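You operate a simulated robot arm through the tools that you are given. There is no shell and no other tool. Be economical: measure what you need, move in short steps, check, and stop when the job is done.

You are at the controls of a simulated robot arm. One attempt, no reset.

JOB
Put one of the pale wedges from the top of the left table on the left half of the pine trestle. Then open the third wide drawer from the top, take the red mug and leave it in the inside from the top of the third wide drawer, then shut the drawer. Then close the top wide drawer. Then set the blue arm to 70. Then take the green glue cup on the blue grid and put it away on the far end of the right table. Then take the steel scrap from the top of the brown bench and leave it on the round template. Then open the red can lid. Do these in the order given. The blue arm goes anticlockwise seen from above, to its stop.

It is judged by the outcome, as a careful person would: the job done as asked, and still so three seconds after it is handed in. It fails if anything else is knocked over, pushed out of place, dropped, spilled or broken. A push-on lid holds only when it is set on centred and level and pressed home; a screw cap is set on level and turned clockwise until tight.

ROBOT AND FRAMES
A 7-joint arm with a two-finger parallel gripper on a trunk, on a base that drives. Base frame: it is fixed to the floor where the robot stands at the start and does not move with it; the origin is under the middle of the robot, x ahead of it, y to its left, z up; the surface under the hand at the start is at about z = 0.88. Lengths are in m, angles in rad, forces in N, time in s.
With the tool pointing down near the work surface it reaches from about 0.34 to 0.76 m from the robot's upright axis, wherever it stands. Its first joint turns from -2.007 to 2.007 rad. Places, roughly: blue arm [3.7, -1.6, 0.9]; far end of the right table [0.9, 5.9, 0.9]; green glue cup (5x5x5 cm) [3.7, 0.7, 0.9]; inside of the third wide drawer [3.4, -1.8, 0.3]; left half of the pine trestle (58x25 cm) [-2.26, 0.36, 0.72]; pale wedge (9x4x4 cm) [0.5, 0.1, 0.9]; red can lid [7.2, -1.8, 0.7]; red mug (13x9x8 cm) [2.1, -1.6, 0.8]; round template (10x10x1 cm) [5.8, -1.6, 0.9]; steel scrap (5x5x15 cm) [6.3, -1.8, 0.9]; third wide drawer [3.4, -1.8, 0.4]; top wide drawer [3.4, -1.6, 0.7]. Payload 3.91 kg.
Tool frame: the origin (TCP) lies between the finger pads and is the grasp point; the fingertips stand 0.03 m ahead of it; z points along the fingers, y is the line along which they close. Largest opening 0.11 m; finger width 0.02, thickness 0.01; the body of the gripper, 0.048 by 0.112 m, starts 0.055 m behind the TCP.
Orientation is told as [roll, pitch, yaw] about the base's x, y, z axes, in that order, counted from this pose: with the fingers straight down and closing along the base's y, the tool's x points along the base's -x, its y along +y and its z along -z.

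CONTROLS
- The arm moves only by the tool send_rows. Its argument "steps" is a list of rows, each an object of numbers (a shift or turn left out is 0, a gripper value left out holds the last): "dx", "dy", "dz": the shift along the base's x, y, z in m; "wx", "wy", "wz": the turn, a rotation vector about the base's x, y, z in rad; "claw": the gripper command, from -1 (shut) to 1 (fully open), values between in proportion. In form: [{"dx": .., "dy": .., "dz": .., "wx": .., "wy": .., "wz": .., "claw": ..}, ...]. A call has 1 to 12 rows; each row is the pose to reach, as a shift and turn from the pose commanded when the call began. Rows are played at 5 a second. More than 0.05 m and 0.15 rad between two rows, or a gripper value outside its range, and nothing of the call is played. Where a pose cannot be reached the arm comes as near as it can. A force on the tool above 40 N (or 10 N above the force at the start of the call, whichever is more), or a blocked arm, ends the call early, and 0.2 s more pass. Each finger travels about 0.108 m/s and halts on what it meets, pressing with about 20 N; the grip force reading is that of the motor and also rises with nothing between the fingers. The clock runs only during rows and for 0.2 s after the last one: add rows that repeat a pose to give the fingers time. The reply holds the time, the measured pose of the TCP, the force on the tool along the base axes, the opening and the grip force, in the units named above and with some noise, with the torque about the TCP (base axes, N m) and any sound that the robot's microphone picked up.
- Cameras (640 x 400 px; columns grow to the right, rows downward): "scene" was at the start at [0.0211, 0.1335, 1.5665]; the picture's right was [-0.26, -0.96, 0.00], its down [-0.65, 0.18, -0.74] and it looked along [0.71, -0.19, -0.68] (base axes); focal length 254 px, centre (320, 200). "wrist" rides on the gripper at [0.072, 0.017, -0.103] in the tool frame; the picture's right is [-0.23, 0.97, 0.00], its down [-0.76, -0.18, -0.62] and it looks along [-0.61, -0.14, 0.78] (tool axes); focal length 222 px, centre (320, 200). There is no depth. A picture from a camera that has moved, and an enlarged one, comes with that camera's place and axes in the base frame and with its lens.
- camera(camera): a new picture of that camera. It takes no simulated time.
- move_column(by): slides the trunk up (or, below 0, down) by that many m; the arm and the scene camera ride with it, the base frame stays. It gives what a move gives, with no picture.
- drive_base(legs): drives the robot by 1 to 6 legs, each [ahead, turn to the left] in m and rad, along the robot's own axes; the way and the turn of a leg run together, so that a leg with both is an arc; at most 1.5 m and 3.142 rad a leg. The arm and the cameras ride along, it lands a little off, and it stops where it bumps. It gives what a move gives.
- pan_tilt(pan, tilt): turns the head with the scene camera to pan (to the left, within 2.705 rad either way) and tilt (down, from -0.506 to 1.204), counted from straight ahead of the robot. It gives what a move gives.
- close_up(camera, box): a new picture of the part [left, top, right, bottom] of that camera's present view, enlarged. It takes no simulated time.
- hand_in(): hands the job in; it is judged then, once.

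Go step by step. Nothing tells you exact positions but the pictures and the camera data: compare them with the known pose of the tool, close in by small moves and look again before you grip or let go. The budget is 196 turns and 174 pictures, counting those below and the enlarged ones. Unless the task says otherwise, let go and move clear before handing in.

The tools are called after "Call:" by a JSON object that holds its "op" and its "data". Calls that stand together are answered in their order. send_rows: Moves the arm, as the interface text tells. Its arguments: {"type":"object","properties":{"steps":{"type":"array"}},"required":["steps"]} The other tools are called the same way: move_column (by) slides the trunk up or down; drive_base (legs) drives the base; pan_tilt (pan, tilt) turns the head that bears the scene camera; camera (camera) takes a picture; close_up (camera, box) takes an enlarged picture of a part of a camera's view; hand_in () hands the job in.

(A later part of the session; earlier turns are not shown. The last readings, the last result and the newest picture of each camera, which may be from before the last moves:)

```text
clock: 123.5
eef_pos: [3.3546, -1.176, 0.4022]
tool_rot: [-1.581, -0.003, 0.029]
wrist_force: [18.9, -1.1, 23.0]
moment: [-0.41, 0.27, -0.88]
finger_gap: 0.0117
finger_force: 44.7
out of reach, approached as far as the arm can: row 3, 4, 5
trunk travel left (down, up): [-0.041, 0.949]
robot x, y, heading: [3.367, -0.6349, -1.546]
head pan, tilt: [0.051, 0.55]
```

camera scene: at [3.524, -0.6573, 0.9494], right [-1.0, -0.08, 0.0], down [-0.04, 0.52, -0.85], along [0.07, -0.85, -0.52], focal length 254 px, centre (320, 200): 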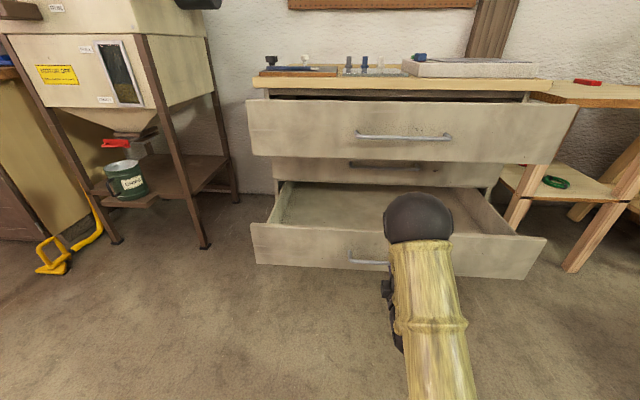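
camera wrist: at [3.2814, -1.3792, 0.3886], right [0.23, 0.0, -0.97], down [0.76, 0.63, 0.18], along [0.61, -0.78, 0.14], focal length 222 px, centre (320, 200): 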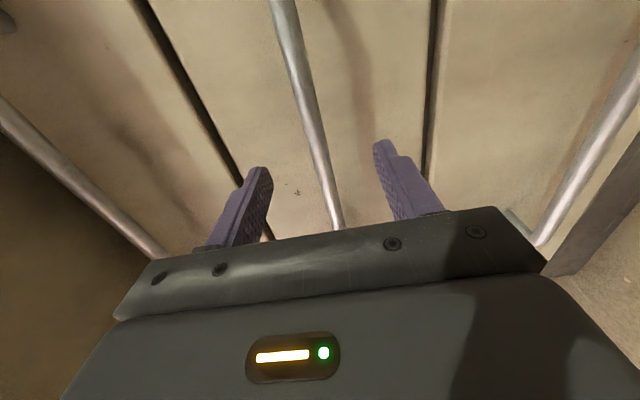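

Call:
{"op": "send_rows", "data": {"steps": [{"dy": -0.025}, {"dy": -0.025}]}}

Call:
{"op": "drive_base", "data": {"legs": [[-0.06, 0]]}}

```text
clock: 124.1
eef_pos: [3.3545, -1.2013, 0.4028]
tool_rot: [-1.579, -0.003, 0.025]
wrist_force: [16.0, -2.1, 29.2]
moment: [-0.46, 0.17, 1.17]
finger_gap: 0.0118
finger_force: 44.8
trunk travel left (down, up): [-0.041, 0.949]
robot x, y, heading: [3.367, -0.6343, -1.542]
head pan, tilt: [0.051, 0.55]
```

```text
clock: 125.2
eef_pos: [3.3545, -1.1512, 0.4026]
tool_rot: [-1.584, -0.004, 0.027]
wrist_force: [0.1, 1.0, 3.8]
moment: [-0.14, 0.29, 0.09]
finger_gap: 0.012
finger_force: 44.8
trunk travel left (down, up): [-0.041, 0.949]
robot x, y, heading: [3.3627, -0.5841, -1.541]
head pan, tilt: [0.051, 0.55]
stopped in leg 1: the force on the tool passed its limit at 44 N (the readings are from after the stop); the commanded pose is now the measured one
```

Call:
{"op": "drive_base", "data": {"legs": [[-0.05, 0]]}}

Call:
{"op": "camera", "data": {"camera": "scene"}}

Call:
{"op": "camera", "data": {"camera": "wrist"}}

```text
clock: 126.1
eef_pos: [3.3548, -1.1011, 0.4028]
tool_rot: [-1.583, -0.005, 0.031]
wrist_force: [10.2, -1.3, 5.6]
moment: [-0.09, 0.31, -0.06]
finger_gap: 0.012
finger_force: 44.9
trunk travel left (down, up): [-0.041, 0.949]
robot x, y, heading: [3.3642, -0.5337, -1.541]
head pan, tilt: [0.051, 0.55]
```

```text
137 pictures are left
camera scene: at [3.5214, -0.556, 0.9493], right [-1.0, -0.08, 0.0], down [-0.04, 0.52, -0.85], along [0.07, -0.85, -0.52], focal length 254 px, centre (320, 200)
```

scene: 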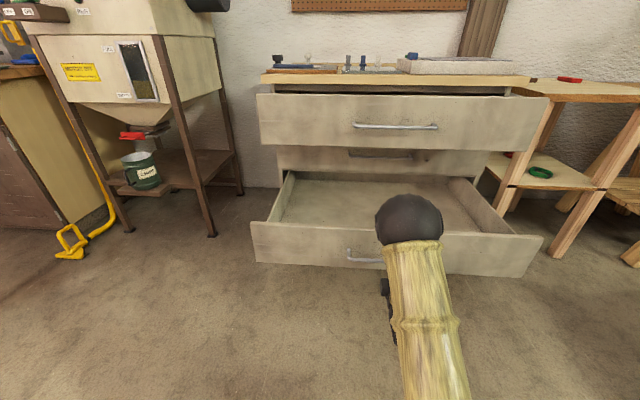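

```text
136 pictures are left
camera wrist: at [3.2788, -1.0018, 0.3848], right [0.23, 0.0, -0.97], down [0.74, 0.65, 0.17], along [0.63, -0.76, 0.15], focal length 222 px, centre (320, 200)
```

wrist: 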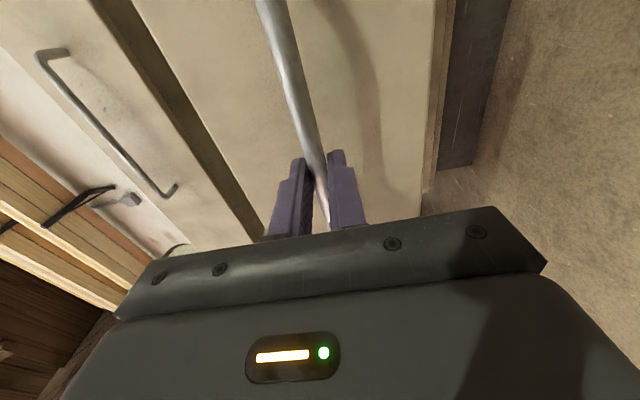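

The drawer is now out by 39 cm with an ample window in front of the top drawer. I'll release and back off.

Call:
{"op": "send_rows", "data": {"steps": [{"claw": -0.3}, {"claw": 0.27}, {"claw": 0.27}, {"claw": 0.27}]}}

Call:
{"op": "drive_base", "data": {"legs": [[-0.15, 0]]}}

Call:
{"op": "move_column", "data": {"by": 0.4}}

Call:
{"op": "camera", "data": {"camera": "scene"}}

```text
clock: 127.1
eef_pos: [3.3526, -1.1013, 0.4026]
tool_rot: [-1.581, -0.005, 0.03]
wrist_force: [0.2, -0.2, 0.5]
moment: [0.02, -0.01, 0.02]
finger_gap: 0.07
finger_force: 0.0
trunk travel left (down, up): [-0.041, 0.949]
robot x, y, heading: [3.3622, -0.535, -1.54]
head pan, tilt: [0.051, 0.55]
```

```text
clock: 128.6
eef_pos: [3.3514, -0.9487, 0.4018]
tool_rot: [-1.583, -0.004, 0.034]
wrist_force: [0.5, -0.3, 0.4]
moment: [0.02, 0.04, 0.03]
finger_gap: 0.0701
finger_force: 0.0
trunk travel left (down, up): [-0.041, 0.949]
robot x, y, heading: [3.3563, -0.3847, -1.537]
head pan, tilt: [0.051, 0.55]
```

```text
clock: 132.5
eef_pos: [3.3511, -0.9492, 0.8027]
tool_rot: [-1.58, -0.006, 0.035]
wrist_force: [0.1, -0.6, -0.2]
moment: [-0.01, 0.01, 0.01]
finger_gap: 0.0699
finger_force: 0.2
trunk travel left (down, up): [-0.441, 0.549]
robot x, y, heading: [3.36, -0.384, -1.534]
head pan, tilt: [0.051, 0.55]
```

```text
135 pictures are left
camera scene: at [3.5164, -0.4038, 1.3493], right [-1.0, -0.08, 0.0], down [-0.04, 0.52, -0.85], along [0.07, -0.85, -0.52], focal length 254 px, centre (320, 200)
```

scene: 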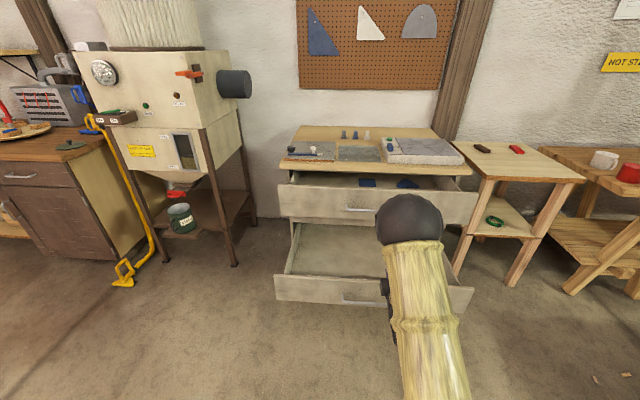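

Now I'll point the gripper down again and raise the trunk a bit more.

Call:
{"op": "send_rows", "data": {"steps": [{"wx": 0.143, "dz": 0.02}, {"wx": 0.286, "dz": 0.04}, {"wx": 0.429, "dz": 0.06}, {"wx": 0.572, "dz": 0.08}, {"wx": 0.715, "dz": 0.1}, {"wx": 0.858, "dz": 0.12}, {"wx": 1.001, "dz": 0.13}, {"wx": 1.144, "dz": 0.14}, {"wx": 1.287, "dz": 0.14}, {"wx": 1.43, "dz": 0.14}, {"wx": 1.571, "dz": 0.14}]}}

Call:
{"op": "move_column", "data": {"by": 0.3}}

Call:
{"op": "pan_tilt", "data": {"pan": -0.9, "tilt": 0.55}}

Call:
{"op": "camera", "data": {"camera": "scene"}}

```text
clock: 134.9
eef_pos: [3.3513, -0.9505, 0.9427]
tool_rot: [-0.009, -0.034, -0.003]
wrist_force: [-0.3, 0.4, -0.9]
moment: [-0.06, 0.0, -0.01]
finger_gap: 0.0698
finger_force: 0.1
out of reach, approached as far as the arm can: row 6
trunk travel left (down, up): [-0.441, 0.549]
robot x, y, heading: [3.36, -0.3823, -1.536]
head pan, tilt: [0.051, 0.55]
```

```text
clock: 137.9
eef_pos: [3.3513, -0.9496, 1.2421]
tool_rot: [-0.011, -0.035, -0.005]
wrist_force: [-0.1, 0.7, 0.3]
moment: [0.03, -0.02, -0.01]
finger_gap: 0.07
finger_force: 0.1
trunk travel left (down, up): [-0.741, 0.249]
robot x, y, heading: [3.3597, -0.3848, -1.541]
head pan, tilt: [0.051, 0.55]
```

```text
clock: 139.1
eef_pos: [3.3504, -0.9507, 1.2435]
tool_rot: [-0.009, -0.036, -0.004]
wrist_force: [-0.1, -0.1, 0.2]
moment: [-0.01, 0.01, -0.02]
finger_gap: 0.0696
finger_force: 0.1
trunk travel left (down, up): [-0.741, 0.249]
robot x, y, heading: [3.3545, -0.3829, -1.539]
head pan, tilt: [-0.901, 0.55]
```

```text
134 pictures are left
camera scene: at [3.4404, -0.3725, 1.6493], right [-0.65, 0.76, 0.0], down [0.4, 0.34, -0.85], along [-0.65, -0.55, -0.52], focal length 254 px, centre (320, 200)
```

scene: 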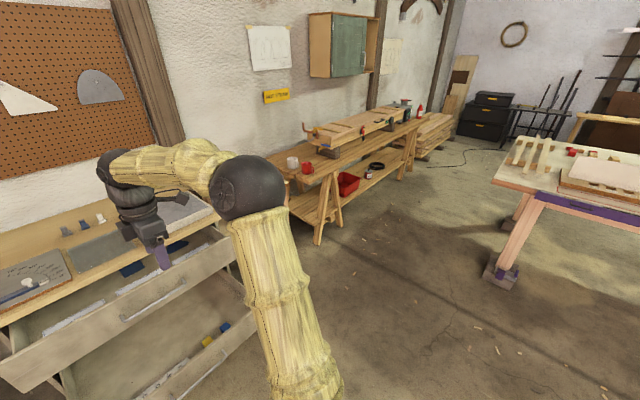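

I'll drive to stand in front of the mug.

Call:
{"op": "drive_base", "data": {"legs": [[0, -1.16], [1.3, 0], [0, 1.13]]}}

Call:
{"op": "pan_tilt", "data": {"pan": 0.0, "tilt": 0.7}}

Call:
{"op": "camera", "data": {"camera": "scene"}}

Call:
{"op": "camera", "data": {"camera": "wrist"}}

```text
clock: 155.1
eef_pos: [2.1661, -1.5632, 1.2434]
tool_rot: [-0.011, -0.035, 0.003]
wrist_force: [-0.7, -0.4, 0.7]
moment: [-0.06, -0.04, -0.01]
finger_gap: 0.0697
finger_force: 0.1
trunk travel left (down, up): [-0.741, 0.249]
robot x, y, heading: [2.169, -0.9953, -1.528]
head pan, tilt: [-0.901, 0.55]
```

```text
clock: 156.3
eef_pos: [2.1662, -1.5636, 1.2415]
tool_rot: [-0.011, -0.035, 0.004]
wrist_force: [0.5, 0.6, -0.6]
moment: [-0.04, -0.02, 0.01]
finger_gap: 0.0698
finger_force: 0.1
trunk travel left (down, up): [-0.741, 0.249]
robot x, y, heading: [2.1663, -0.9939, -1.531]
head pan, tilt: [0.0, 0.7]
```

```text
133 pictures are left
camera scene: at [2.3223, -1.0115, 1.6362], right [-1.0, -0.04, 0.0], down [-0.03, 0.64, -0.76], along [0.03, -0.76, -0.64], focal length 254 px, centre (320, 200)
```

scene: 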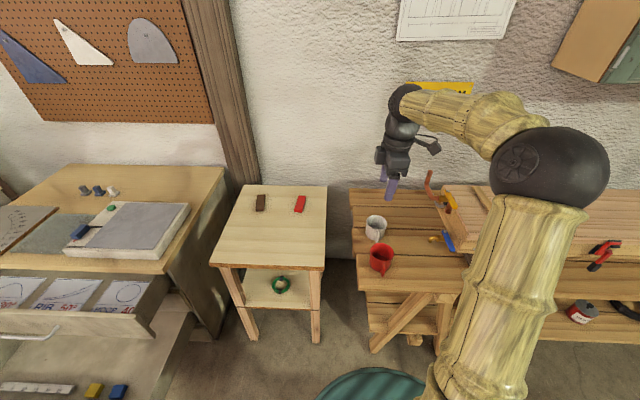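

```text
132 pictures are left
camera wrist: at [2.0907, -1.547, 1.3434], right [0.22, 0.97, 0.0], down [0.74, -0.17, 0.65], along [0.63, -0.15, -0.76], focal length 222 px, centre (320, 200)
```

wrist: 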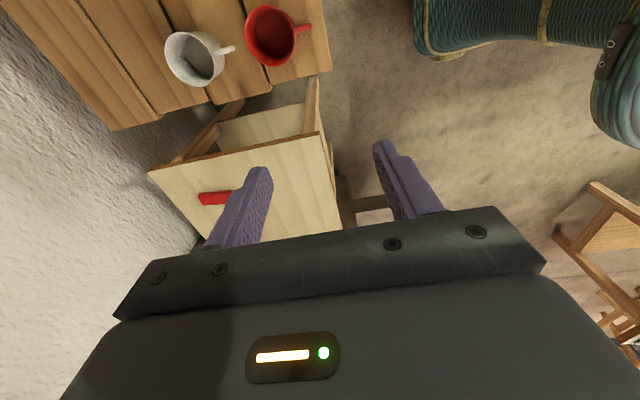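

The red mug is at about (2.103, -1.647), its handle pointing towards me, with the white mug 16 cm behind it. I'll yaw to close along x and come above it with the gripper fully open.

Call:
{"op": "send_rows", "data": {"steps": [{"wz": -0.143, "claw": 1, "dx": -0.006, "dy": -0.005, "dz": -0.01}, {"wz": -0.286, "dx": -0.012, "dy": -0.01, "dz": -0.02}, {"wz": -0.429, "dx": -0.018, "dy": -0.015, "dz": -0.03}, {"wz": -0.572, "dx": -0.024, "dy": -0.02, "dz": -0.04}, {"wz": -0.715, "dx": -0.03, "dy": -0.025, "dz": -0.06}, {"wz": -0.858, "dx": -0.036, "dy": -0.03, "dz": -0.08}, {"wz": -1.001, "dx": -0.042, "dy": -0.035, "dz": -0.1}, {"wz": -1.144, "dx": -0.048, "dy": -0.04, "dz": -0.12}, {"wz": -1.287, "dx": -0.054, "dy": -0.045, "dz": -0.14}, {"wz": -1.43, "dx": -0.06, "dy": -0.05, "dz": -0.16}, {"wz": -1.574, "dx": -0.063, "dy": -0.055, "dz": -0.18}]}}

Call:
{"op": "camera", "data": {"camera": "wrist"}}

Call:
{"op": "camera", "data": {"camera": "scene"}}

```text
clock: 158.7
eef_pos: [2.1057, -1.618, 1.0621]
tool_rot: [-0.008, -0.035, -1.573]
wrist_force: [-0.4, 0.1, 0.7]
moment: [0.02, 0.0, 0.01]
finger_gap: 0.1099
finger_force: 0.1
trunk travel left (down, up): [-0.741, 0.249]
robot x, y, heading: [2.1698, -0.9947, -1.527]
head pan, tilt: [0.0, 0.7]
```

```text
131 pictures are left
camera wrist: at [2.1245, -1.5438, 1.162], right [0.97, -0.23, 0.0], down [-0.17, -0.74, 0.65], along [-0.15, -0.63, -0.76], focal length 222 px, centre (320, 200)
```

wrist: 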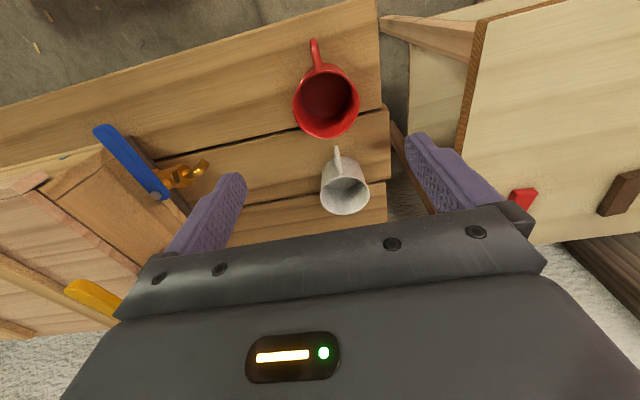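

```text
130 pictures are left
camera scene: at [2.3225, -1.0121, 1.6362], right [-1.0, -0.04, 0.0], down [-0.03, 0.64, -0.76], along [0.03, -0.76, -0.64], focal length 254 px, centre (320, 200)
```

scene: 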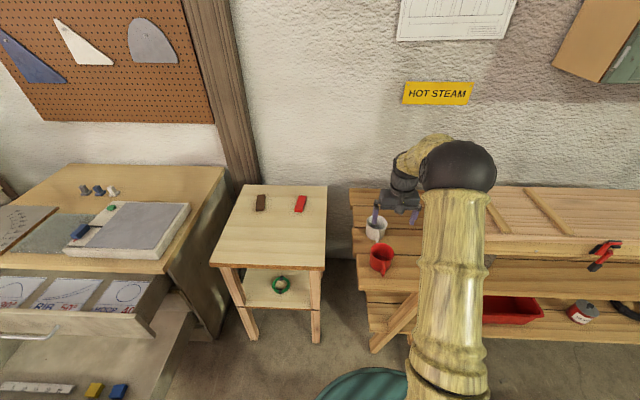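

Call:
{"op": "send_rows", "data": {"steps": [{"dx": 0.004, "dy": -0.012, "dz": -0.04, "wy": 0.035, "wx": 0.008}, {"dx": 0.007, "dy": -0.022, "dz": -0.08, "wy": 0.035, "wx": 0.008}, {"dx": 0.007, "dy": -0.022, "dz": -0.12, "wy": 0.035, "wx": 0.008}, {"dx": 0.007, "dy": -0.022, "dz": -0.15, "wy": 0.035, "wx": 0.008}]}}

Call:
{"op": "camera", "data": {"camera": "wrist"}}

Call:
{"op": "close_up", "data": {"camera": "scene", "box": [330, 180, 458, 290]}}

```text
clock: 159.7
eef_pos: [2.1099, -1.64, 0.9098]
tool_rot: [-0.046, -0.027, -1.569]
wrist_force: [0.1, -0.6, -0.3]
moment: [-0.03, 0.01, 0.01]
finger_gap: 0.1104
finger_force: 0.0
trunk travel left (down, up): [-0.741, 0.249]
robot x, y, heading: [2.1696, -0.9955, -1.537]
head pan, tilt: [0.0, 0.7]
```

```text
129 pictures are left
camera wrist: at [2.1319, -1.5659, 1.0118], right [0.97, -0.23, -0.04], down [-0.15, -0.74, 0.65], along [-0.18, -0.63, -0.76], focal length 222 px, centre (320, 200)
```

wrist: 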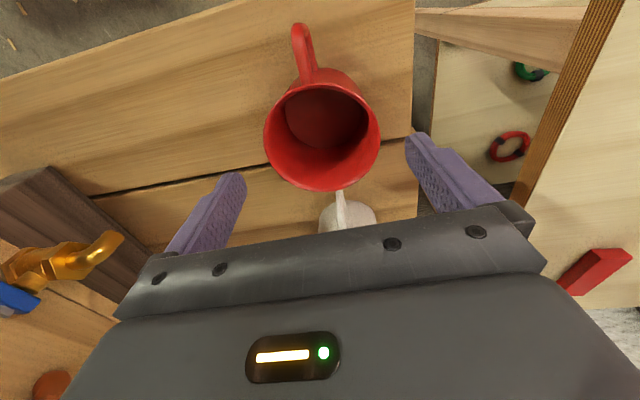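

```text
3.64 times, centred on (394, 235) of scene
camera zoom: at [2.3224, -1.0119, 1.6362], right [-1.0, -0.04, 0.0], down [-0.03, 0.64, -0.76], along [0.03, -0.76, -0.64], focal length 924 px, centre (51, 73)
```

zoom: 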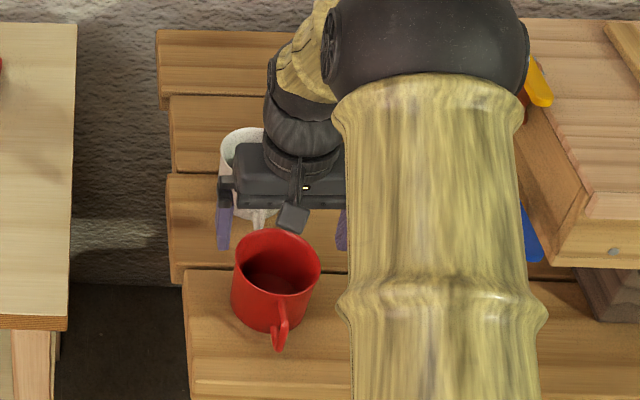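

Rim centre is at about (2.110, -1.638, 0.848). I'll level the gripper, descend around it and close.

Call:
{"op": "send_rows", "data": {"steps": [{"dx": 0.0, "dy": 0.001, "dz": -0.03, "wx": 0.027, "wy": -0.046}, {"dx": 0.0, "dy": 0.001, "dz": -0.06, "wx": 0.027, "wy": -0.046}, {"dx": 0.0, "dy": 0.001, "dz": -0.093, "wx": 0.027, "wy": -0.046}]}}

Call:
{"op": "camera", "data": {"camera": "wrist"}}

```text
clock: 160.5
eef_pos: [2.1112, -1.6406, 0.8221]
tool_rot: [-0.001, 0.001, -1.57]
wrist_force: [-0.4, 0.6, 0.1]
moment: [0.03, 0.01, 0.01]
finger_gap: 0.11
finger_force: 0.0
trunk travel left (down, up): [-0.741, 0.249]
robot x, y, heading: [2.1658, -0.9938, -1.534]
head pan, tilt: [0.0, 0.7]
```

```text
127 pictures are left
camera wrist: at [2.1279, -1.5694, 0.9252], right [0.97, -0.23, 0.0], down [-0.18, -0.76, 0.62], along [-0.14, -0.61, -0.78], focal length 222 px, centre (320, 200)
```

wrist: 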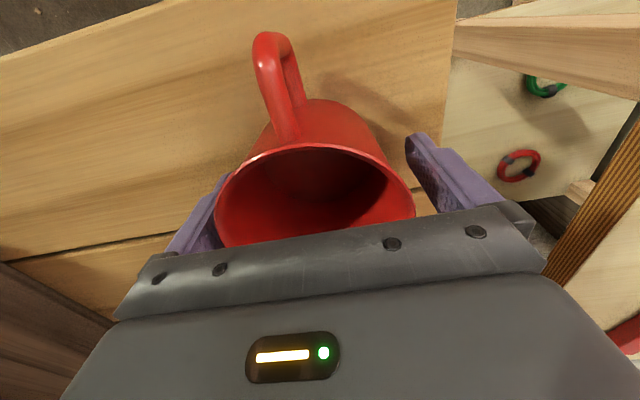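

Call:
{"op": "send_rows", "data": {"steps": [{"claw": 0.7}, {"claw": 0.5}, {"claw": -1}, {"claw": -1}, {"claw": -1}]}}

Call:
{"op": "camera", "data": {"camera": "wrist"}}

```text
clock: 161.7
eef_pos: [2.1109, -1.6399, 0.8211]
tool_rot: [0.0, 0.0, -1.568]
wrist_force: [-0.1, -0.3, -0.3]
moment: [-0.01, 0.0, 0.05]
finger_gap: 0.0869
finger_force: 20.4
trunk travel left (down, up): [-0.741, 0.249]
robot x, y, heading: [2.1674, -0.9954, -1.527]
head pan, tilt: [0.0, 0.7]
```

```text
126 pictures are left
camera wrist: at [2.128, -1.569, 0.9256], right [0.97, -0.23, 0.0], down [-0.18, -0.76, 0.62], along [-0.14, -0.61, -0.78], focal length 222 px, centre (320, 200)
```

wrist: 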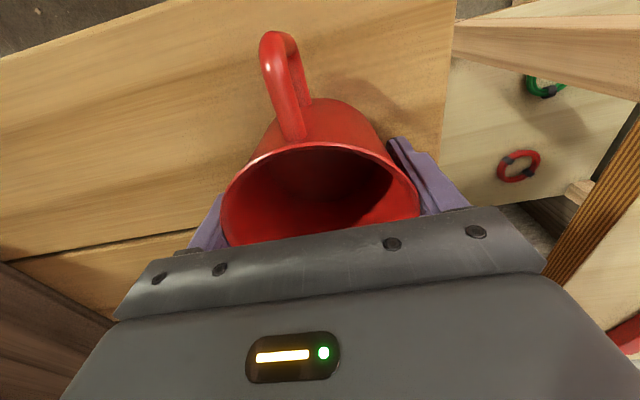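

The mug is held. I'll lift it, draw it in, and drive to the open drawer.

Call:
{"op": "send_rows", "data": {"steps": [{"dz": 0.04}, {"dz": 0.09}, {"dz": 0.14}, {"dz": 0.19}, {"dz": 0.23, "dy": 0.02}, {"dz": 0.27, "dy": 0.04}, {"dz": 0.28, "dy": 0.08}, {"dz": 0.28, "dy": 0.12}, {"dz": 0.28, "dy": 0.16}, {"dz": 0.28, "dy": 0.2}]}}

Call:
{"op": "drive_base", "data": {"legs": [[0, 1.8], [1.4, 0], [0, -1.84]]}}

Call:
{"op": "pan_tilt", "data": {"pan": 0.1, "tilt": 0.8}}

Call:
{"op": "camera", "data": {"camera": "scene"}}

Call:
{"op": "camera", "data": {"camera": "wrist"}}

```text
clock: 163.9
eef_pos: [2.1094, -1.4404, 1.1002]
tool_rot: [0.0, -0.002, -1.571]
wrist_force: [0.0, 0.3, -1.9]
moment: [-0.04, 0.0, 0.0]
finger_gap: 0.087
finger_force: 19.7
trunk travel left (down, up): [-0.741, 0.249]
robot x, y, heading: [2.1655, -0.9949, -1.532]
head pan, tilt: [0.0, 0.7]
```

```text
clock: 184.7
eef_pos: [3.4183, -1.1412, 1.0989]
tool_rot: [0.0, 0.0, -1.69]
wrist_force: [-0.2, -0.2, -1.2]
moment: [-0.02, -0.02, -0.02]
finger_gap: 0.0871
finger_force: 19.9
trunk travel left (down, up): [-0.741, 0.249]
robot x, y, heading: [3.5308, -0.7013, -1.65]
head pan, tilt: [0.0, 0.7]
```

```text
clock: 185.4
eef_pos: [3.4192, -1.1413, 1.098]
tool_rot: [0.0, 0.001, -1.687]
wrist_force: [0.0, -0.2, -1.5]
moment: [0.0, 0.04, 0.06]
finger_gap: 0.0872
finger_force: 20.1
trunk travel left (down, up): [-0.741, 0.249]
robot x, y, heading: [3.5311, -0.7034, -1.65]
head pan, tilt: [0.099, 0.799]
```

```text
125 pictures are left
camera scene: at [3.6889, -0.7352, 1.628], right [-1.0, -0.02, 0.0], down [-0.01, 0.72, -0.7], along [0.01, -0.7, -0.72], focal length 254 px, centre (320, 200)
```

scene: 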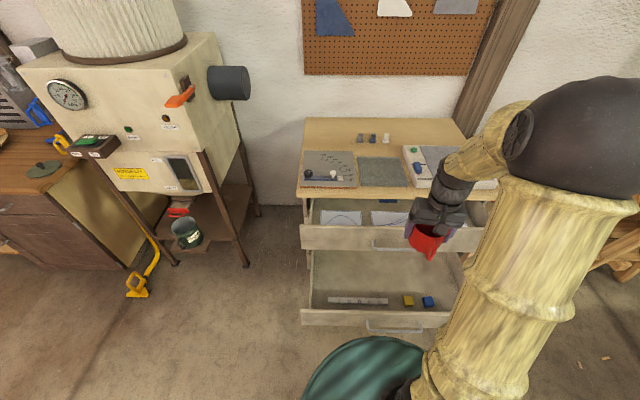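

```text
124 pictures are left
camera wrist: at [3.4438, -1.0718, 1.2032], right [0.94, -0.34, 0.0], down [-0.27, -0.74, 0.62], along [-0.21, -0.59, -0.78], focal length 222 px, centre (320, 200)
```

wrist: 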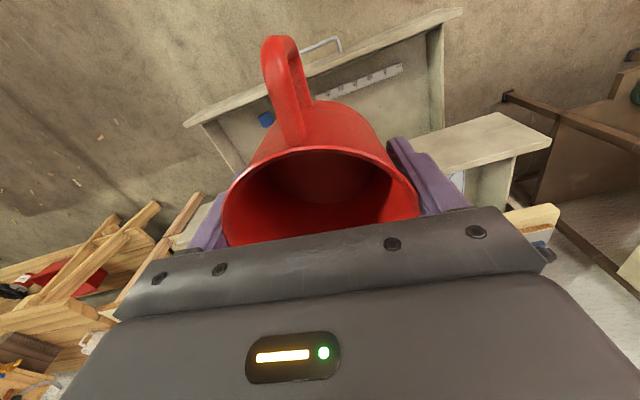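

The third drawer holds a ruler and two small blocks near its front. I'll look closely to find free room for the mug.

Call:
{"op": "close_up", "data": {"camera": "scene", "box": [290, 220, 482, 340]}}

```text
3.33 times, centred on (386, 280) of scene
camera zoom: at [3.6889, -0.7352, 1.628], right [-1.0, -0.02, 0.0], down [-0.01, 0.72, -0.7], along [0.01, -0.7, -0.72], focal length 847 px, centre (100, -67)
```

zoom: 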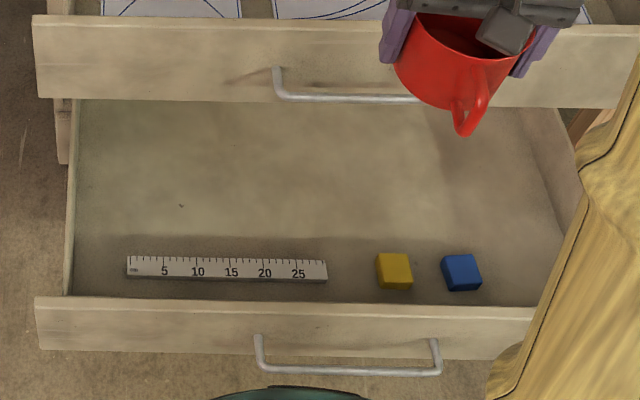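

The ruler and blocks leave only about 9 cm behind them before the top drawer's front. I'll nudge the drawer a few centimetres further out from inside using the mug's handle side; first back off and line up at x≈3.58.

Call:
{"op": "drive_base", "data": {"legs": [[-0.12, 0]]}}

Call:
{"op": "send_rows", "data": {"steps": [{"dx": 0.03, "dy": -0.03, "wz": 0.06}, {"dx": 0.06, "dy": -0.06, "wz": 0.117}, {"dx": 0.09, "dy": -0.09, "wz": 0.117}, {"dx": 0.12, "dy": -0.12, "wz": 0.117}, {"dx": 0.15, "dy": -0.15, "wz": 0.117}, {"dx": 0.15, "dy": -0.19, "wz": 0.117}, {"dx": 0.15, "dy": -0.21, "wz": 0.117}]}}

Call:
{"op": "move_column", "data": {"by": -0.35}}

Call:
{"op": "camera", "data": {"camera": "scene"}}

Call:
{"op": "camera", "data": {"camera": "wrist"}}

```text
clock: 186.7
eef_pos: [3.4275, -1.0201, 1.0997]
tool_rot: [-0.001, -0.001, -1.695]
wrist_force: [0.1, 0.2, -1.0]
moment: [-0.04, 0.0, 0.03]
finger_gap: 0.087
finger_force: 19.9
trunk travel left (down, up): [-0.741, 0.249]
robot x, y, heading: [3.5417, -0.5837, -1.655]
head pan, tilt: [0.099, 0.799]
```

```text
clock: 188.3
eef_pos: [3.5755, -1.2329, 1.0992]
tool_rot: [0.0, 0.0, -1.577]
wrist_force: [0.6, 0.2, -0.6]
moment: [0.02, -0.02, -0.02]
finger_gap: 0.087
finger_force: 20.1
trunk travel left (down, up): [-0.741, 0.249]
robot x, y, heading: [3.5401, -0.5855, -1.652]
head pan, tilt: [0.099, 0.799]
```

```text
clock: 191.7
eef_pos: [3.5759, -1.2332, 0.7495]
tool_rot: [0.0, -0.001, -1.576]
wrist_force: [0.0, 1.0, -1.5]
moment: [0.0, -0.01, -0.02]
finger_gap: 0.087
finger_force: 20.0
trunk travel left (down, up): [-0.391, 0.599]
robot x, y, heading: [3.5411, -0.5851, -1.652]
head pan, tilt: [0.099, 0.799]
```

```text
122 pictures are left
camera scene: at [3.6985, -0.6168, 1.278], right [-1.0, -0.02, 0.0], down [-0.01, 0.72, -0.7], along [0.01, -0.7, -0.72], focal length 254 px, centre (320, 200)
```

scene: 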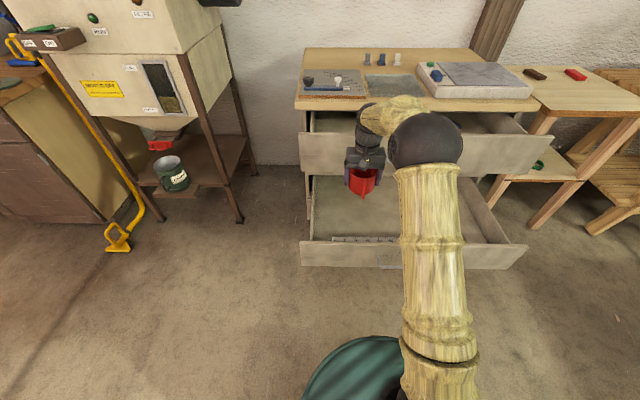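

```text
121 pictures are left
camera wrist: at [3.5927, -1.1612, 0.8534], right [0.97, -0.23, 0.0], down [-0.18, -0.76, 0.62], along [-0.14, -0.61, -0.78], focal length 222 px, centre (320, 200)
```

wrist: 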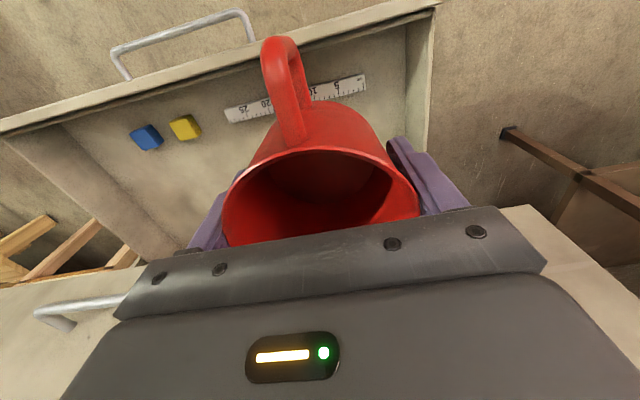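

Call:
{"op": "send_rows", "data": {"steps": [{"dy": -0.02}, {"dy": -0.037}]}}

Call:
{"op": "move_column", "data": {"by": -0.2}}

Call:
{"op": "close_up", "data": {"camera": "scene", "box": [290, 100, 482, 220]}}

Call:
{"op": "camera", "data": {"camera": "wrist"}}

```text
clock: 192.3
eef_pos: [3.5756, -1.2699, 0.7499]
tool_rot: [0.0, 0.0, -1.575]
wrist_force: [-0.2, 0.0, -1.3]
moment: [0.0, 0.01, -0.04]
finger_gap: 0.0871
finger_force: 20.2
trunk travel left (down, up): [-0.391, 0.599]
robot x, y, heading: [3.5402, -0.5843, -1.654]
head pan, tilt: [0.099, 0.799]
```

```text
clock: 194.5
eef_pos: [3.5765, -1.2698, 0.5496]
tool_rot: [0.0, 0.001, -1.576]
wrist_force: [0.6, 0.3, -0.3]
moment: [0.01, 0.01, 0.02]
finger_gap: 0.087
finger_force: 19.8
trunk travel left (down, up): [-0.191, 0.799]
robot x, y, heading: [3.5397, -0.59, -1.652]
head pan, tilt: [0.099, 0.799]
```

```text
3.33 times, centred on (386, 160) of scene
camera zoom: at [3.6985, -0.6168, 1.078], right [-1.0, -0.02, 0.0], down [-0.01, 0.72, -0.7], along [0.01, -0.7, -0.72], focal length 847 px, centre (100, 333)
```

zoom: 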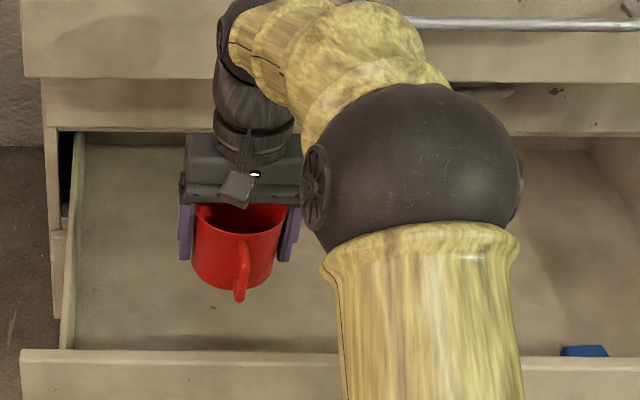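

```text
119 pictures are left
camera wrist: at [3.5932, -1.1986, 0.6535], right [0.97, -0.23, 0.0], down [-0.18, -0.76, 0.62], along [-0.14, -0.61, -0.78], focal length 222 px, centre (320, 200)
```

wrist: 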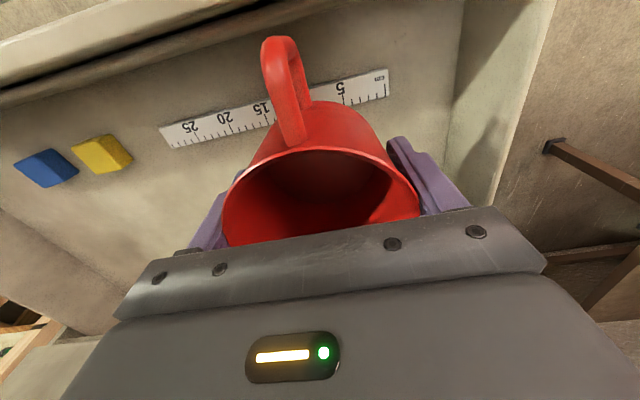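

Call:
{"op": "send_rows", "data": {"steps": [{"dz": -0.04}, {"dz": -0.075}, {"dz": -0.085}, {"dz": -0.085, "dy": 0.01}, {"dz": -0.085, "dy": 0.02}, {"dz": -0.085, "dy": 0.03}, {"dz": -0.085, "dy": 0.04}]}}

Call:
{"op": "camera", "data": {"camera": "wrist"}}

Call:
{"op": "close_up", "data": {"camera": "scene", "box": [290, 120, 482, 240]}}

```text
clock: 196.1
eef_pos: [3.5754, -1.2304, 0.4639]
tool_rot: [0.0, 0.0, -1.577]
wrist_force: [-0.2, -0.7, -2.1]
moment: [-0.02, 0.0, 0.04]
finger_gap: 0.0871
finger_force: 20.5
trunk travel left (down, up): [-0.191, 0.799]
robot x, y, heading: [3.5383, -0.5859, -1.651]
head pan, tilt: [0.099, 0.799]
```

```text
118 pictures are left
camera wrist: at [3.5931, -1.1599, 0.5676], right [0.97, -0.23, 0.0], down [-0.18, -0.76, 0.62], along [-0.14, -0.61, -0.78], focal length 222 px, centre (320, 200)
```

wrist: 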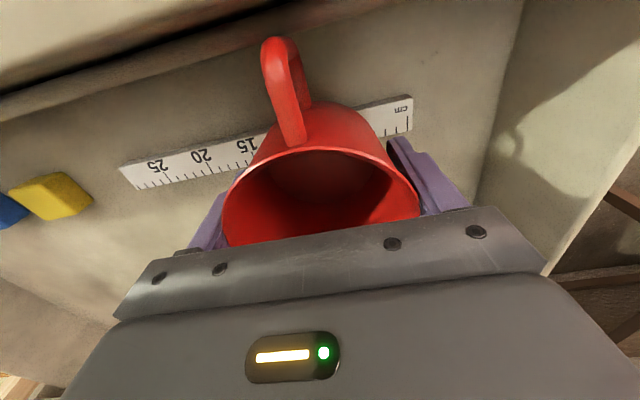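

```text
3.33 times, centred on (386, 180) of scene
camera zoom: at [3.6985, -0.6169, 1.0779], right [-1.0, -0.02, 0.0], down [-0.01, 0.72, -0.7], along [0.01, -0.7, -0.72], focal length 847 px, centre (100, 267)
```

zoom: 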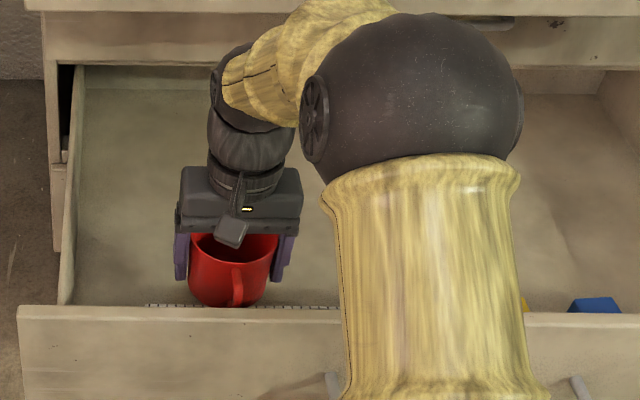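

Call:
{"op": "send_rows", "data": {"steps": [{"dy": 0.01}, {"dy": 0.02}, {"dy": 0.03}, {"dy": 0.04}, {"dy": 0.05}]}}

Call:
{"op": "close_up", "data": {"camera": "scene", "box": [290, 120, 482, 240]}}

```text
clock: 197.3
eef_pos: [3.5749, -1.1801, 0.4644]
tool_rot: [0.001, -0.001, -1.576]
wrist_force: [-0.5, 0.2, -1.5]
moment: [0.0, -0.02, 0.03]
finger_gap: 0.087
finger_force: 19.7
trunk travel left (down, up): [-0.191, 0.799]
robot x, y, heading: [3.5384, -0.5832, -1.652]
head pan, tilt: [0.099, 0.799]
```

```text
3.33 times, centred on (386, 180) of scene
camera zoom: at [3.6985, -0.6168, 1.0779], right [-1.0, -0.02, 0.0], down [-0.01, 0.72, -0.7], along [0.01, -0.7, -0.72], focal length 847 px, centre (100, 267)
```

zoom: 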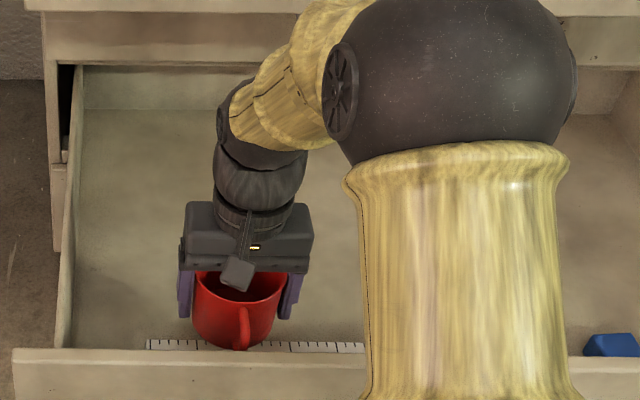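

The drawer slid out about 5 cm more with almost no force. Now I'll move the mug back behind the ruler, in front of the top drawer's face, and lower it.

Call:
{"op": "send_rows", "data": {"steps": [{"dz": 0.01, "dy": -0.02}, {"dz": 0.02, "dy": -0.05}, {"dz": 0.02, "dy": -0.08}, {"dz": 0.02, "dy": -0.11}, {"dz": 0.02, "dy": -0.113}]}}

Call:
{"op": "close_up", "data": {"camera": "scene", "box": [290, 100, 482, 220]}}

Call:
{"op": "camera", "data": {"camera": "wrist"}}

```text
clock: 198.5
eef_pos: [3.5743, -1.293, 0.4859]
tool_rot: [0.001, 0.0, -1.576]
wrist_force: [0.7, 0.2, -0.7]
moment: [-0.02, 0.02, -0.02]
finger_gap: 0.0869
finger_force: 19.5
trunk travel left (down, up): [-0.191, 0.799]
robot x, y, heading: [3.5381, -0.5846, -1.648]
head pan, tilt: [0.099, 0.799]
```

```text
3.33 times, centred on (386, 160) of scene
camera zoom: at [3.6985, -0.6168, 1.0779], right [-1.0, -0.02, 0.0], down [-0.01, 0.72, -0.7], along [0.01, -0.7, -0.72], focal length 847 px, centre (100, 333)
```

zoom: 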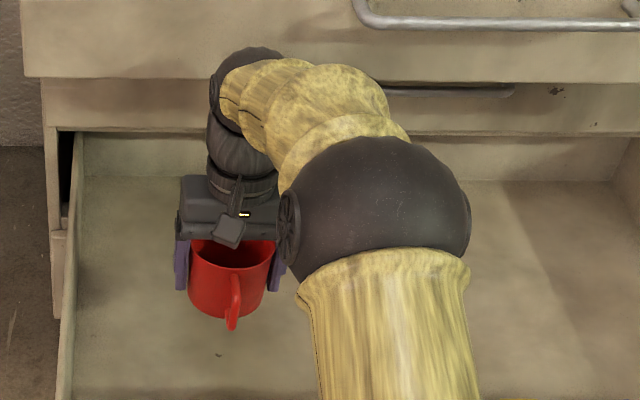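

```text
114 pictures are left
camera wrist: at [3.5916, -1.2227, 0.5901], right [0.97, -0.23, 0.0], down [-0.18, -0.76, 0.62], along [-0.14, -0.61, -0.78], focal length 222 px, centre (320, 200)
```

wrist: 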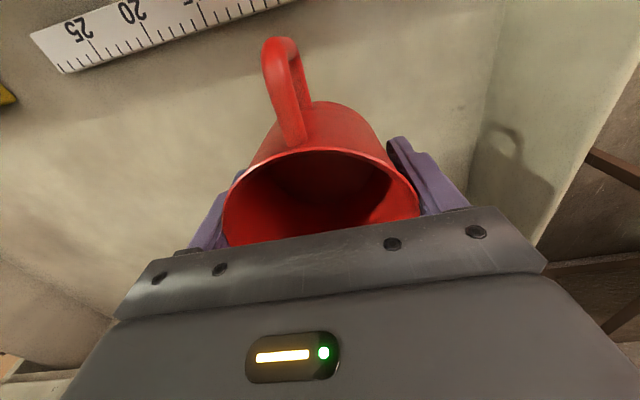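

Call:
{"op": "send_rows", "data": {"steps": [{"dz": -0.03}, {"dz": -0.05}, {"dz": -0.056}, {"dz": -0.06}, {"dz": -0.064}, {"dz": -0.068}, {"dz": -0.072}, {"dz": -0.076}, {"dz": -0.08}]}}

```text
clock: 200.5
eef_pos: [3.5761, -1.2944, 0.4039]
tool_rot: [0.0, -0.001, -1.577]
wrist_force: [0.5, 0.6, -1.2]
moment: [0.03, 0.0, 0.01]
finger_gap: 0.0873
finger_force: 19.7
trunk travel left (down, up): [-0.191, 0.799]
robot x, y, heading: [3.5388, -0.5856, -1.655]
head pan, tilt: [0.099, 0.799]
```

Call:
{"op": "send_rows", "data": {"steps": [{"dz": -0.004}, {"dz": -0.008}, {"dz": -0.012}, {"dz": -0.016}, {"dz": -0.02}, {"dz": -0.024}, {"dz": -0.028}, {"dz": -0.032}]}}

Call:
{"op": "close_up", "data": {"camera": "scene", "box": [290, 100, 482, 220]}}

```text
clock: 202.4
eef_pos: [3.5747, -1.2962, 0.3807]
tool_rot: [0.001, -0.013, -1.577]
wrist_force: [-1.2, -1.2, 16.2]
moment: [0.43, -0.21, 0.08]
finger_gap: 0.087
finger_force: 20.3
trunk travel left (down, up): [-0.191, 0.799]
robot x, y, heading: [3.5393, -0.5867, -1.654]
head pan, tilt: [0.099, 0.799]
stopped in row 8: the force on the tool passed its limit at 41 N (the readings are from after the stop); the commanded pose is now the measured one
```

```text
3.33 times, centred on (386, 160) of scene
camera zoom: at [3.6984, -0.6155, 1.0777], right [-1.0, -0.02, 0.0], down [-0.01, 0.72, -0.7], along [0.01, -0.7, -0.72], focal length 847 px, centre (100, 333)
```

zoom: 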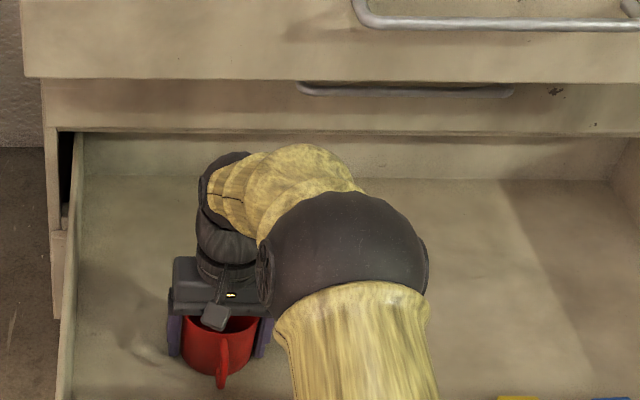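

Contact with the drawer floor. I'll release and rise straight up.

Call:
{"op": "send_rows", "data": {"steps": [{"dz": 0.001, "claw": 0.7}, {"dz": 0.001, "claw": 1}, {"dz": 0.001, "claw": 1}, {"dz": 0.03}, {"dz": 0.07}, {"dz": 0.12}, {"dz": 0.17, "dy": 0.01}]}}

Call:
{"op": "camera", "data": {"camera": "wrist"}}

Call:
{"op": "camera", "data": {"camera": "scene"}}

```text
refused: row 7 steps farther than a row can; nothing moved
```

```text
112 pictures are left
camera wrist: at [3.5925, -1.2234, 0.4825], right [0.97, -0.23, 0.0], down [-0.18, -0.75, 0.63], along [-0.15, -0.62, -0.77], focal length 222 px, centre (320, 200)
```

wrist: 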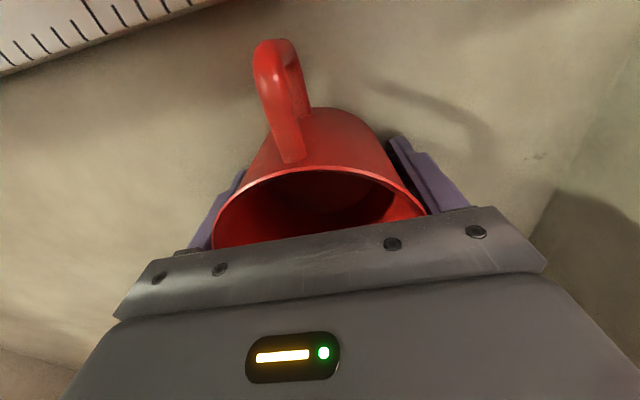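

```text
111 pictures are left
camera scene: at [3.6984, -0.6155, 1.0777], right [-1.0, -0.02, 0.0], down [-0.01, 0.72, -0.7], along [0.01, -0.7, -0.72], focal length 254 px, centre (320, 200)
```

scene: 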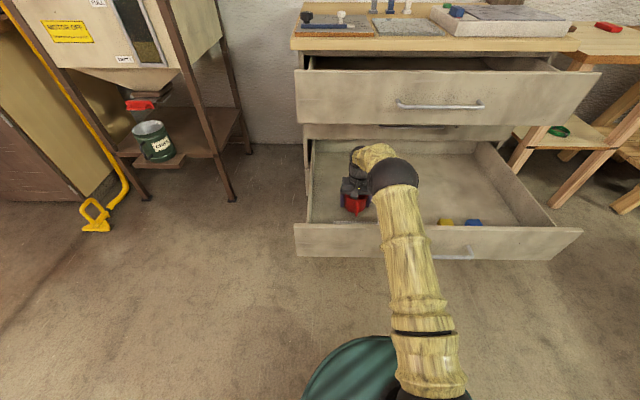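

Call:
{"op": "send_rows", "data": {"steps": [{"dz": 0.001, "claw": 0.7}, {"dz": 0.001, "claw": 1}, {"dz": 0.001, "claw": 1}, {"dz": 0.03}, {"dz": 0.07}, {"dz": 0.11}, {"dz": 0.15, "dy": 0.01}]}}

Call:
{"op": "camera", "data": {"camera": "wrist"}}

```text
clock: 204.0
eef_pos: [3.5749, -1.2829, 0.5235]
tool_rot: [-0.001, -0.004, -1.576]
wrist_force: [-0.5, 0.3, -0.4]
moment: [0.02, 0.0, -0.01]
finger_gap: 0.1097
finger_force: 0.1
trunk travel left (down, up): [-0.191, 0.799]
robot x, y, heading: [3.5406, -0.5842, -1.657]
head pan, tilt: [0.099, 0.799]
```

```text
110 pictures are left
camera wrist: at [3.592, -1.2115, 0.6268], right [0.97, -0.23, 0.0], down [-0.18, -0.76, 0.63], along [-0.15, -0.61, -0.78], focal length 222 px, centre (320, 200)
```

wrist: 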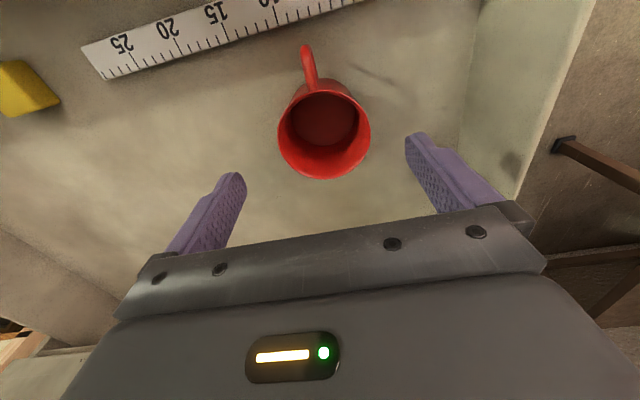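

The mug stands upright in the drawer. I'll rise, back off, and point the closed gripper forward again to push the drawer shut.

Call:
{"op": "move_column", "data": {"by": 0.25}}

Call:
{"op": "drive_base", "data": {"legs": [[-0.22, 0.09]]}}

Call:
{"op": "send_rows", "data": {"steps": [{"wz": 0.149, "claw": -1, "dy": 0.02}, {"wz": 0.298, "dy": 0.04}, {"wz": 0.447, "dy": 0.06}, {"wz": 0.596, "dy": 0.08}, {"wz": 0.745, "dy": 0.1}, {"wz": 0.894, "dy": 0.12}, {"wz": 1.043, "dy": 0.14}, {"wz": 1.192, "dy": 0.15}, {"wz": 1.341, "dy": 0.16}, {"wz": 1.49, "dy": 0.16}]}}

```text
clock: 206.6
eef_pos: [3.5737, -1.2842, 0.7735]
tool_rot: [-0.001, -0.008, -1.577]
wrist_force: [0.2, -0.2, -0.5]
moment: [-0.03, 0.01, -0.03]
finger_gap: 0.1099
finger_force: 0.1
trunk travel left (down, up): [-0.441, 0.549]
robot x, y, heading: [3.5412, -0.5855, -1.649]
head pan, tilt: [0.099, 0.799]
```

```text
clock: 208.5
eef_pos: [3.6432, -1.0586, 0.7721]
tool_rot: [0.001, -0.008, -1.489]
wrist_force: [-0.6, 0.2, 1.0]
moment: [-0.01, 0.04, -0.01]
finger_gap: 0.1101
finger_force: 0.1
trunk travel left (down, up): [-0.441, 0.549]
robot x, y, heading: [3.5475, -0.3643, -1.563]
head pan, tilt: [0.099, 0.799]
```

```text
clock: 210.7
eef_pos: [3.6434, -0.8977, 0.7726]
tool_rot: [0.001, -0.008, 0.004]
wrist_force: [-0.5, 0.3, 0.0]
moment: [-0.03, 0.0, 0.01]
finger_gap: 0.0004
finger_force: 19.9
trunk travel left (down, up): [-0.441, 0.549]
robot x, y, heading: [3.549, -0.3701, -1.57]
head pan, tilt: [0.099, 0.799]
```

Call:
{"op": "send_rows", "data": {"steps": [{"wx": -0.143, "dx": -0.01, "dz": 0.005}, {"wx": -0.286, "dx": -0.02, "dz": 0.01}, {"wx": -0.429, "dx": -0.03, "dz": 0.015}, {"wx": -0.572, "dx": -0.04, "dz": 0.02}, {"wx": -0.715, "dx": -0.05, "dz": 0.025}, {"wx": -0.858, "dx": -0.06, "dz": 0.03}, {"wx": -1.001, "dx": -0.07, "dz": 0.03}, {"wx": -1.144, "dx": -0.08, "dz": 0.03}, {"wx": -1.287, "dx": -0.09, "dz": 0.03}, {"wx": -1.43, "dx": -0.1, "dz": 0.03}, {"wx": -1.571, "dx": -0.1, "dz": 0.03}]}}

Call:
{"op": "move_column", "data": {"by": -0.36}}

Call:
{"op": "camera", "data": {"camera": "scene"}}

Call:
{"op": "camera", "data": {"camera": "wrist"}}

```text
clock: 213.1
eef_pos: [3.5427, -0.9075, 0.8031]
tool_rot: [-1.572, 0.002, 0.005]
wrist_force: [0.1, 0.6, -0.6]
moment: [0.03, 0.01, -0.03]
finger_gap: 0.0
finger_force: 19.5
out of reach, approached as far as the arm can: row 9, 10, 11
trunk travel left (down, up): [-0.441, 0.549]
robot x, y, heading: [3.5441, -0.3664, -1.567]
head pan, tilt: [0.099, 0.799]
```

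```text
clock: 216.6
eef_pos: [3.5436, -0.909, 0.4424]
tool_rot: [-1.571, 0.0, 0.008]
wrist_force: [0.2, 0.1, -0.3]
moment: [0.0, 0.04, -0.04]
finger_gap: 0.0
finger_force: 20.2
trunk travel left (down, up): [-0.081, 0.909]
robot x, y, heading: [3.549, -0.3679, -1.569]
head pan, tilt: [0.099, 0.799]
```

```text
109 pictures are left
camera scene: at [3.7092, -0.3831, 0.968], right [-0.99, -0.11, 0.0], down [-0.08, 0.71, -0.7], along [0.07, -0.69, -0.72], focal length 254 px, centre (320, 200)
```

scene: 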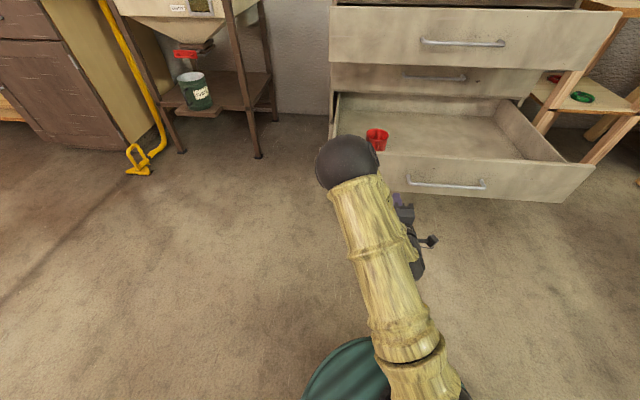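

```text
108 pictures are left
camera wrist: at [3.4703, -0.8069, 0.4262], right [0.23, 0.0, -0.97], down [0.76, 0.63, 0.18], along [0.61, -0.78, 0.14], focal length 222 px, centre (320, 200)
```

wrist: 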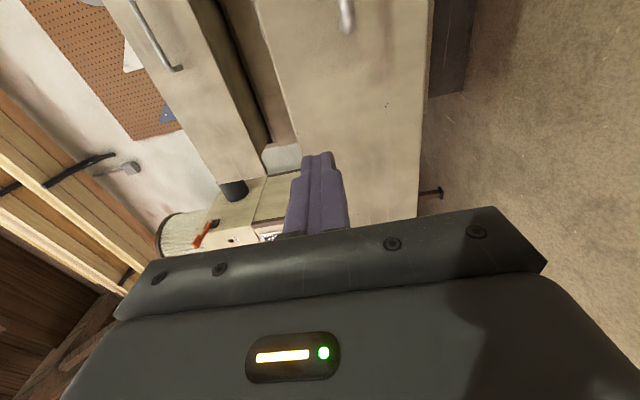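

Call:
{"op": "send_rows", "data": {"steps": [{"dz": -0.02}]}}

Call:
{"op": "drive_base", "data": {"legs": [[0.2, 0], [0.23, 0]]}}

Call:
{"op": "camera", "data": {"camera": "scene"}}

```text
clock: 217.0
eef_pos: [3.544, -0.9084, 0.4229]
tool_rot: [-1.572, 0.0, 0.007]
wrist_force: [-0.3, -0.3, 0.2]
moment: [0.02, -0.01, -0.01]
finger_gap: 0.0
finger_force: 20.1
trunk travel left (down, up): [-0.081, 0.909]
robot x, y, heading: [3.5488, -0.3671, -1.565]
head pan, tilt: [0.099, 0.799]
```

```text
clock: 220.3
eef_pos: [3.5461, -1.3368, 0.4223]
tool_rot: [-1.571, 0.002, 0.003]
wrist_force: [0.3, -0.1, -0.7]
moment: [-0.02, 0.0, 0.0]
finger_gap: 0.0002
finger_force: 20.4
trunk travel left (down, up): [-0.081, 0.909]
robot x, y, heading: [3.5528, -0.796, -1.564]
head pan, tilt: [0.099, 0.799]
```

```text
107 pictures are left
camera scene: at [3.7122, -0.812, 0.9679], right [-0.99, -0.1, 0.0], down [-0.07, 0.71, -0.7], along [0.07, -0.69, -0.72], focal length 254 px, centre (320, 200)
```

scene: 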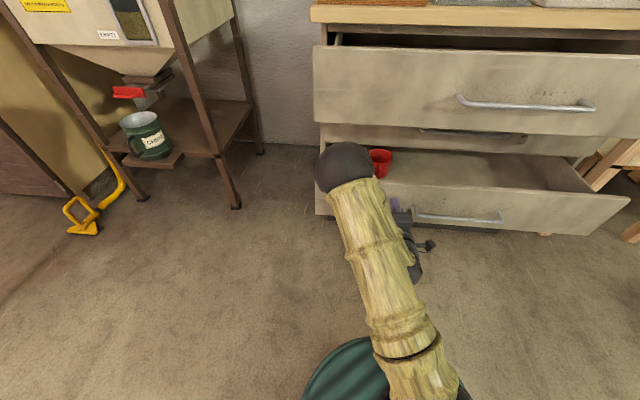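

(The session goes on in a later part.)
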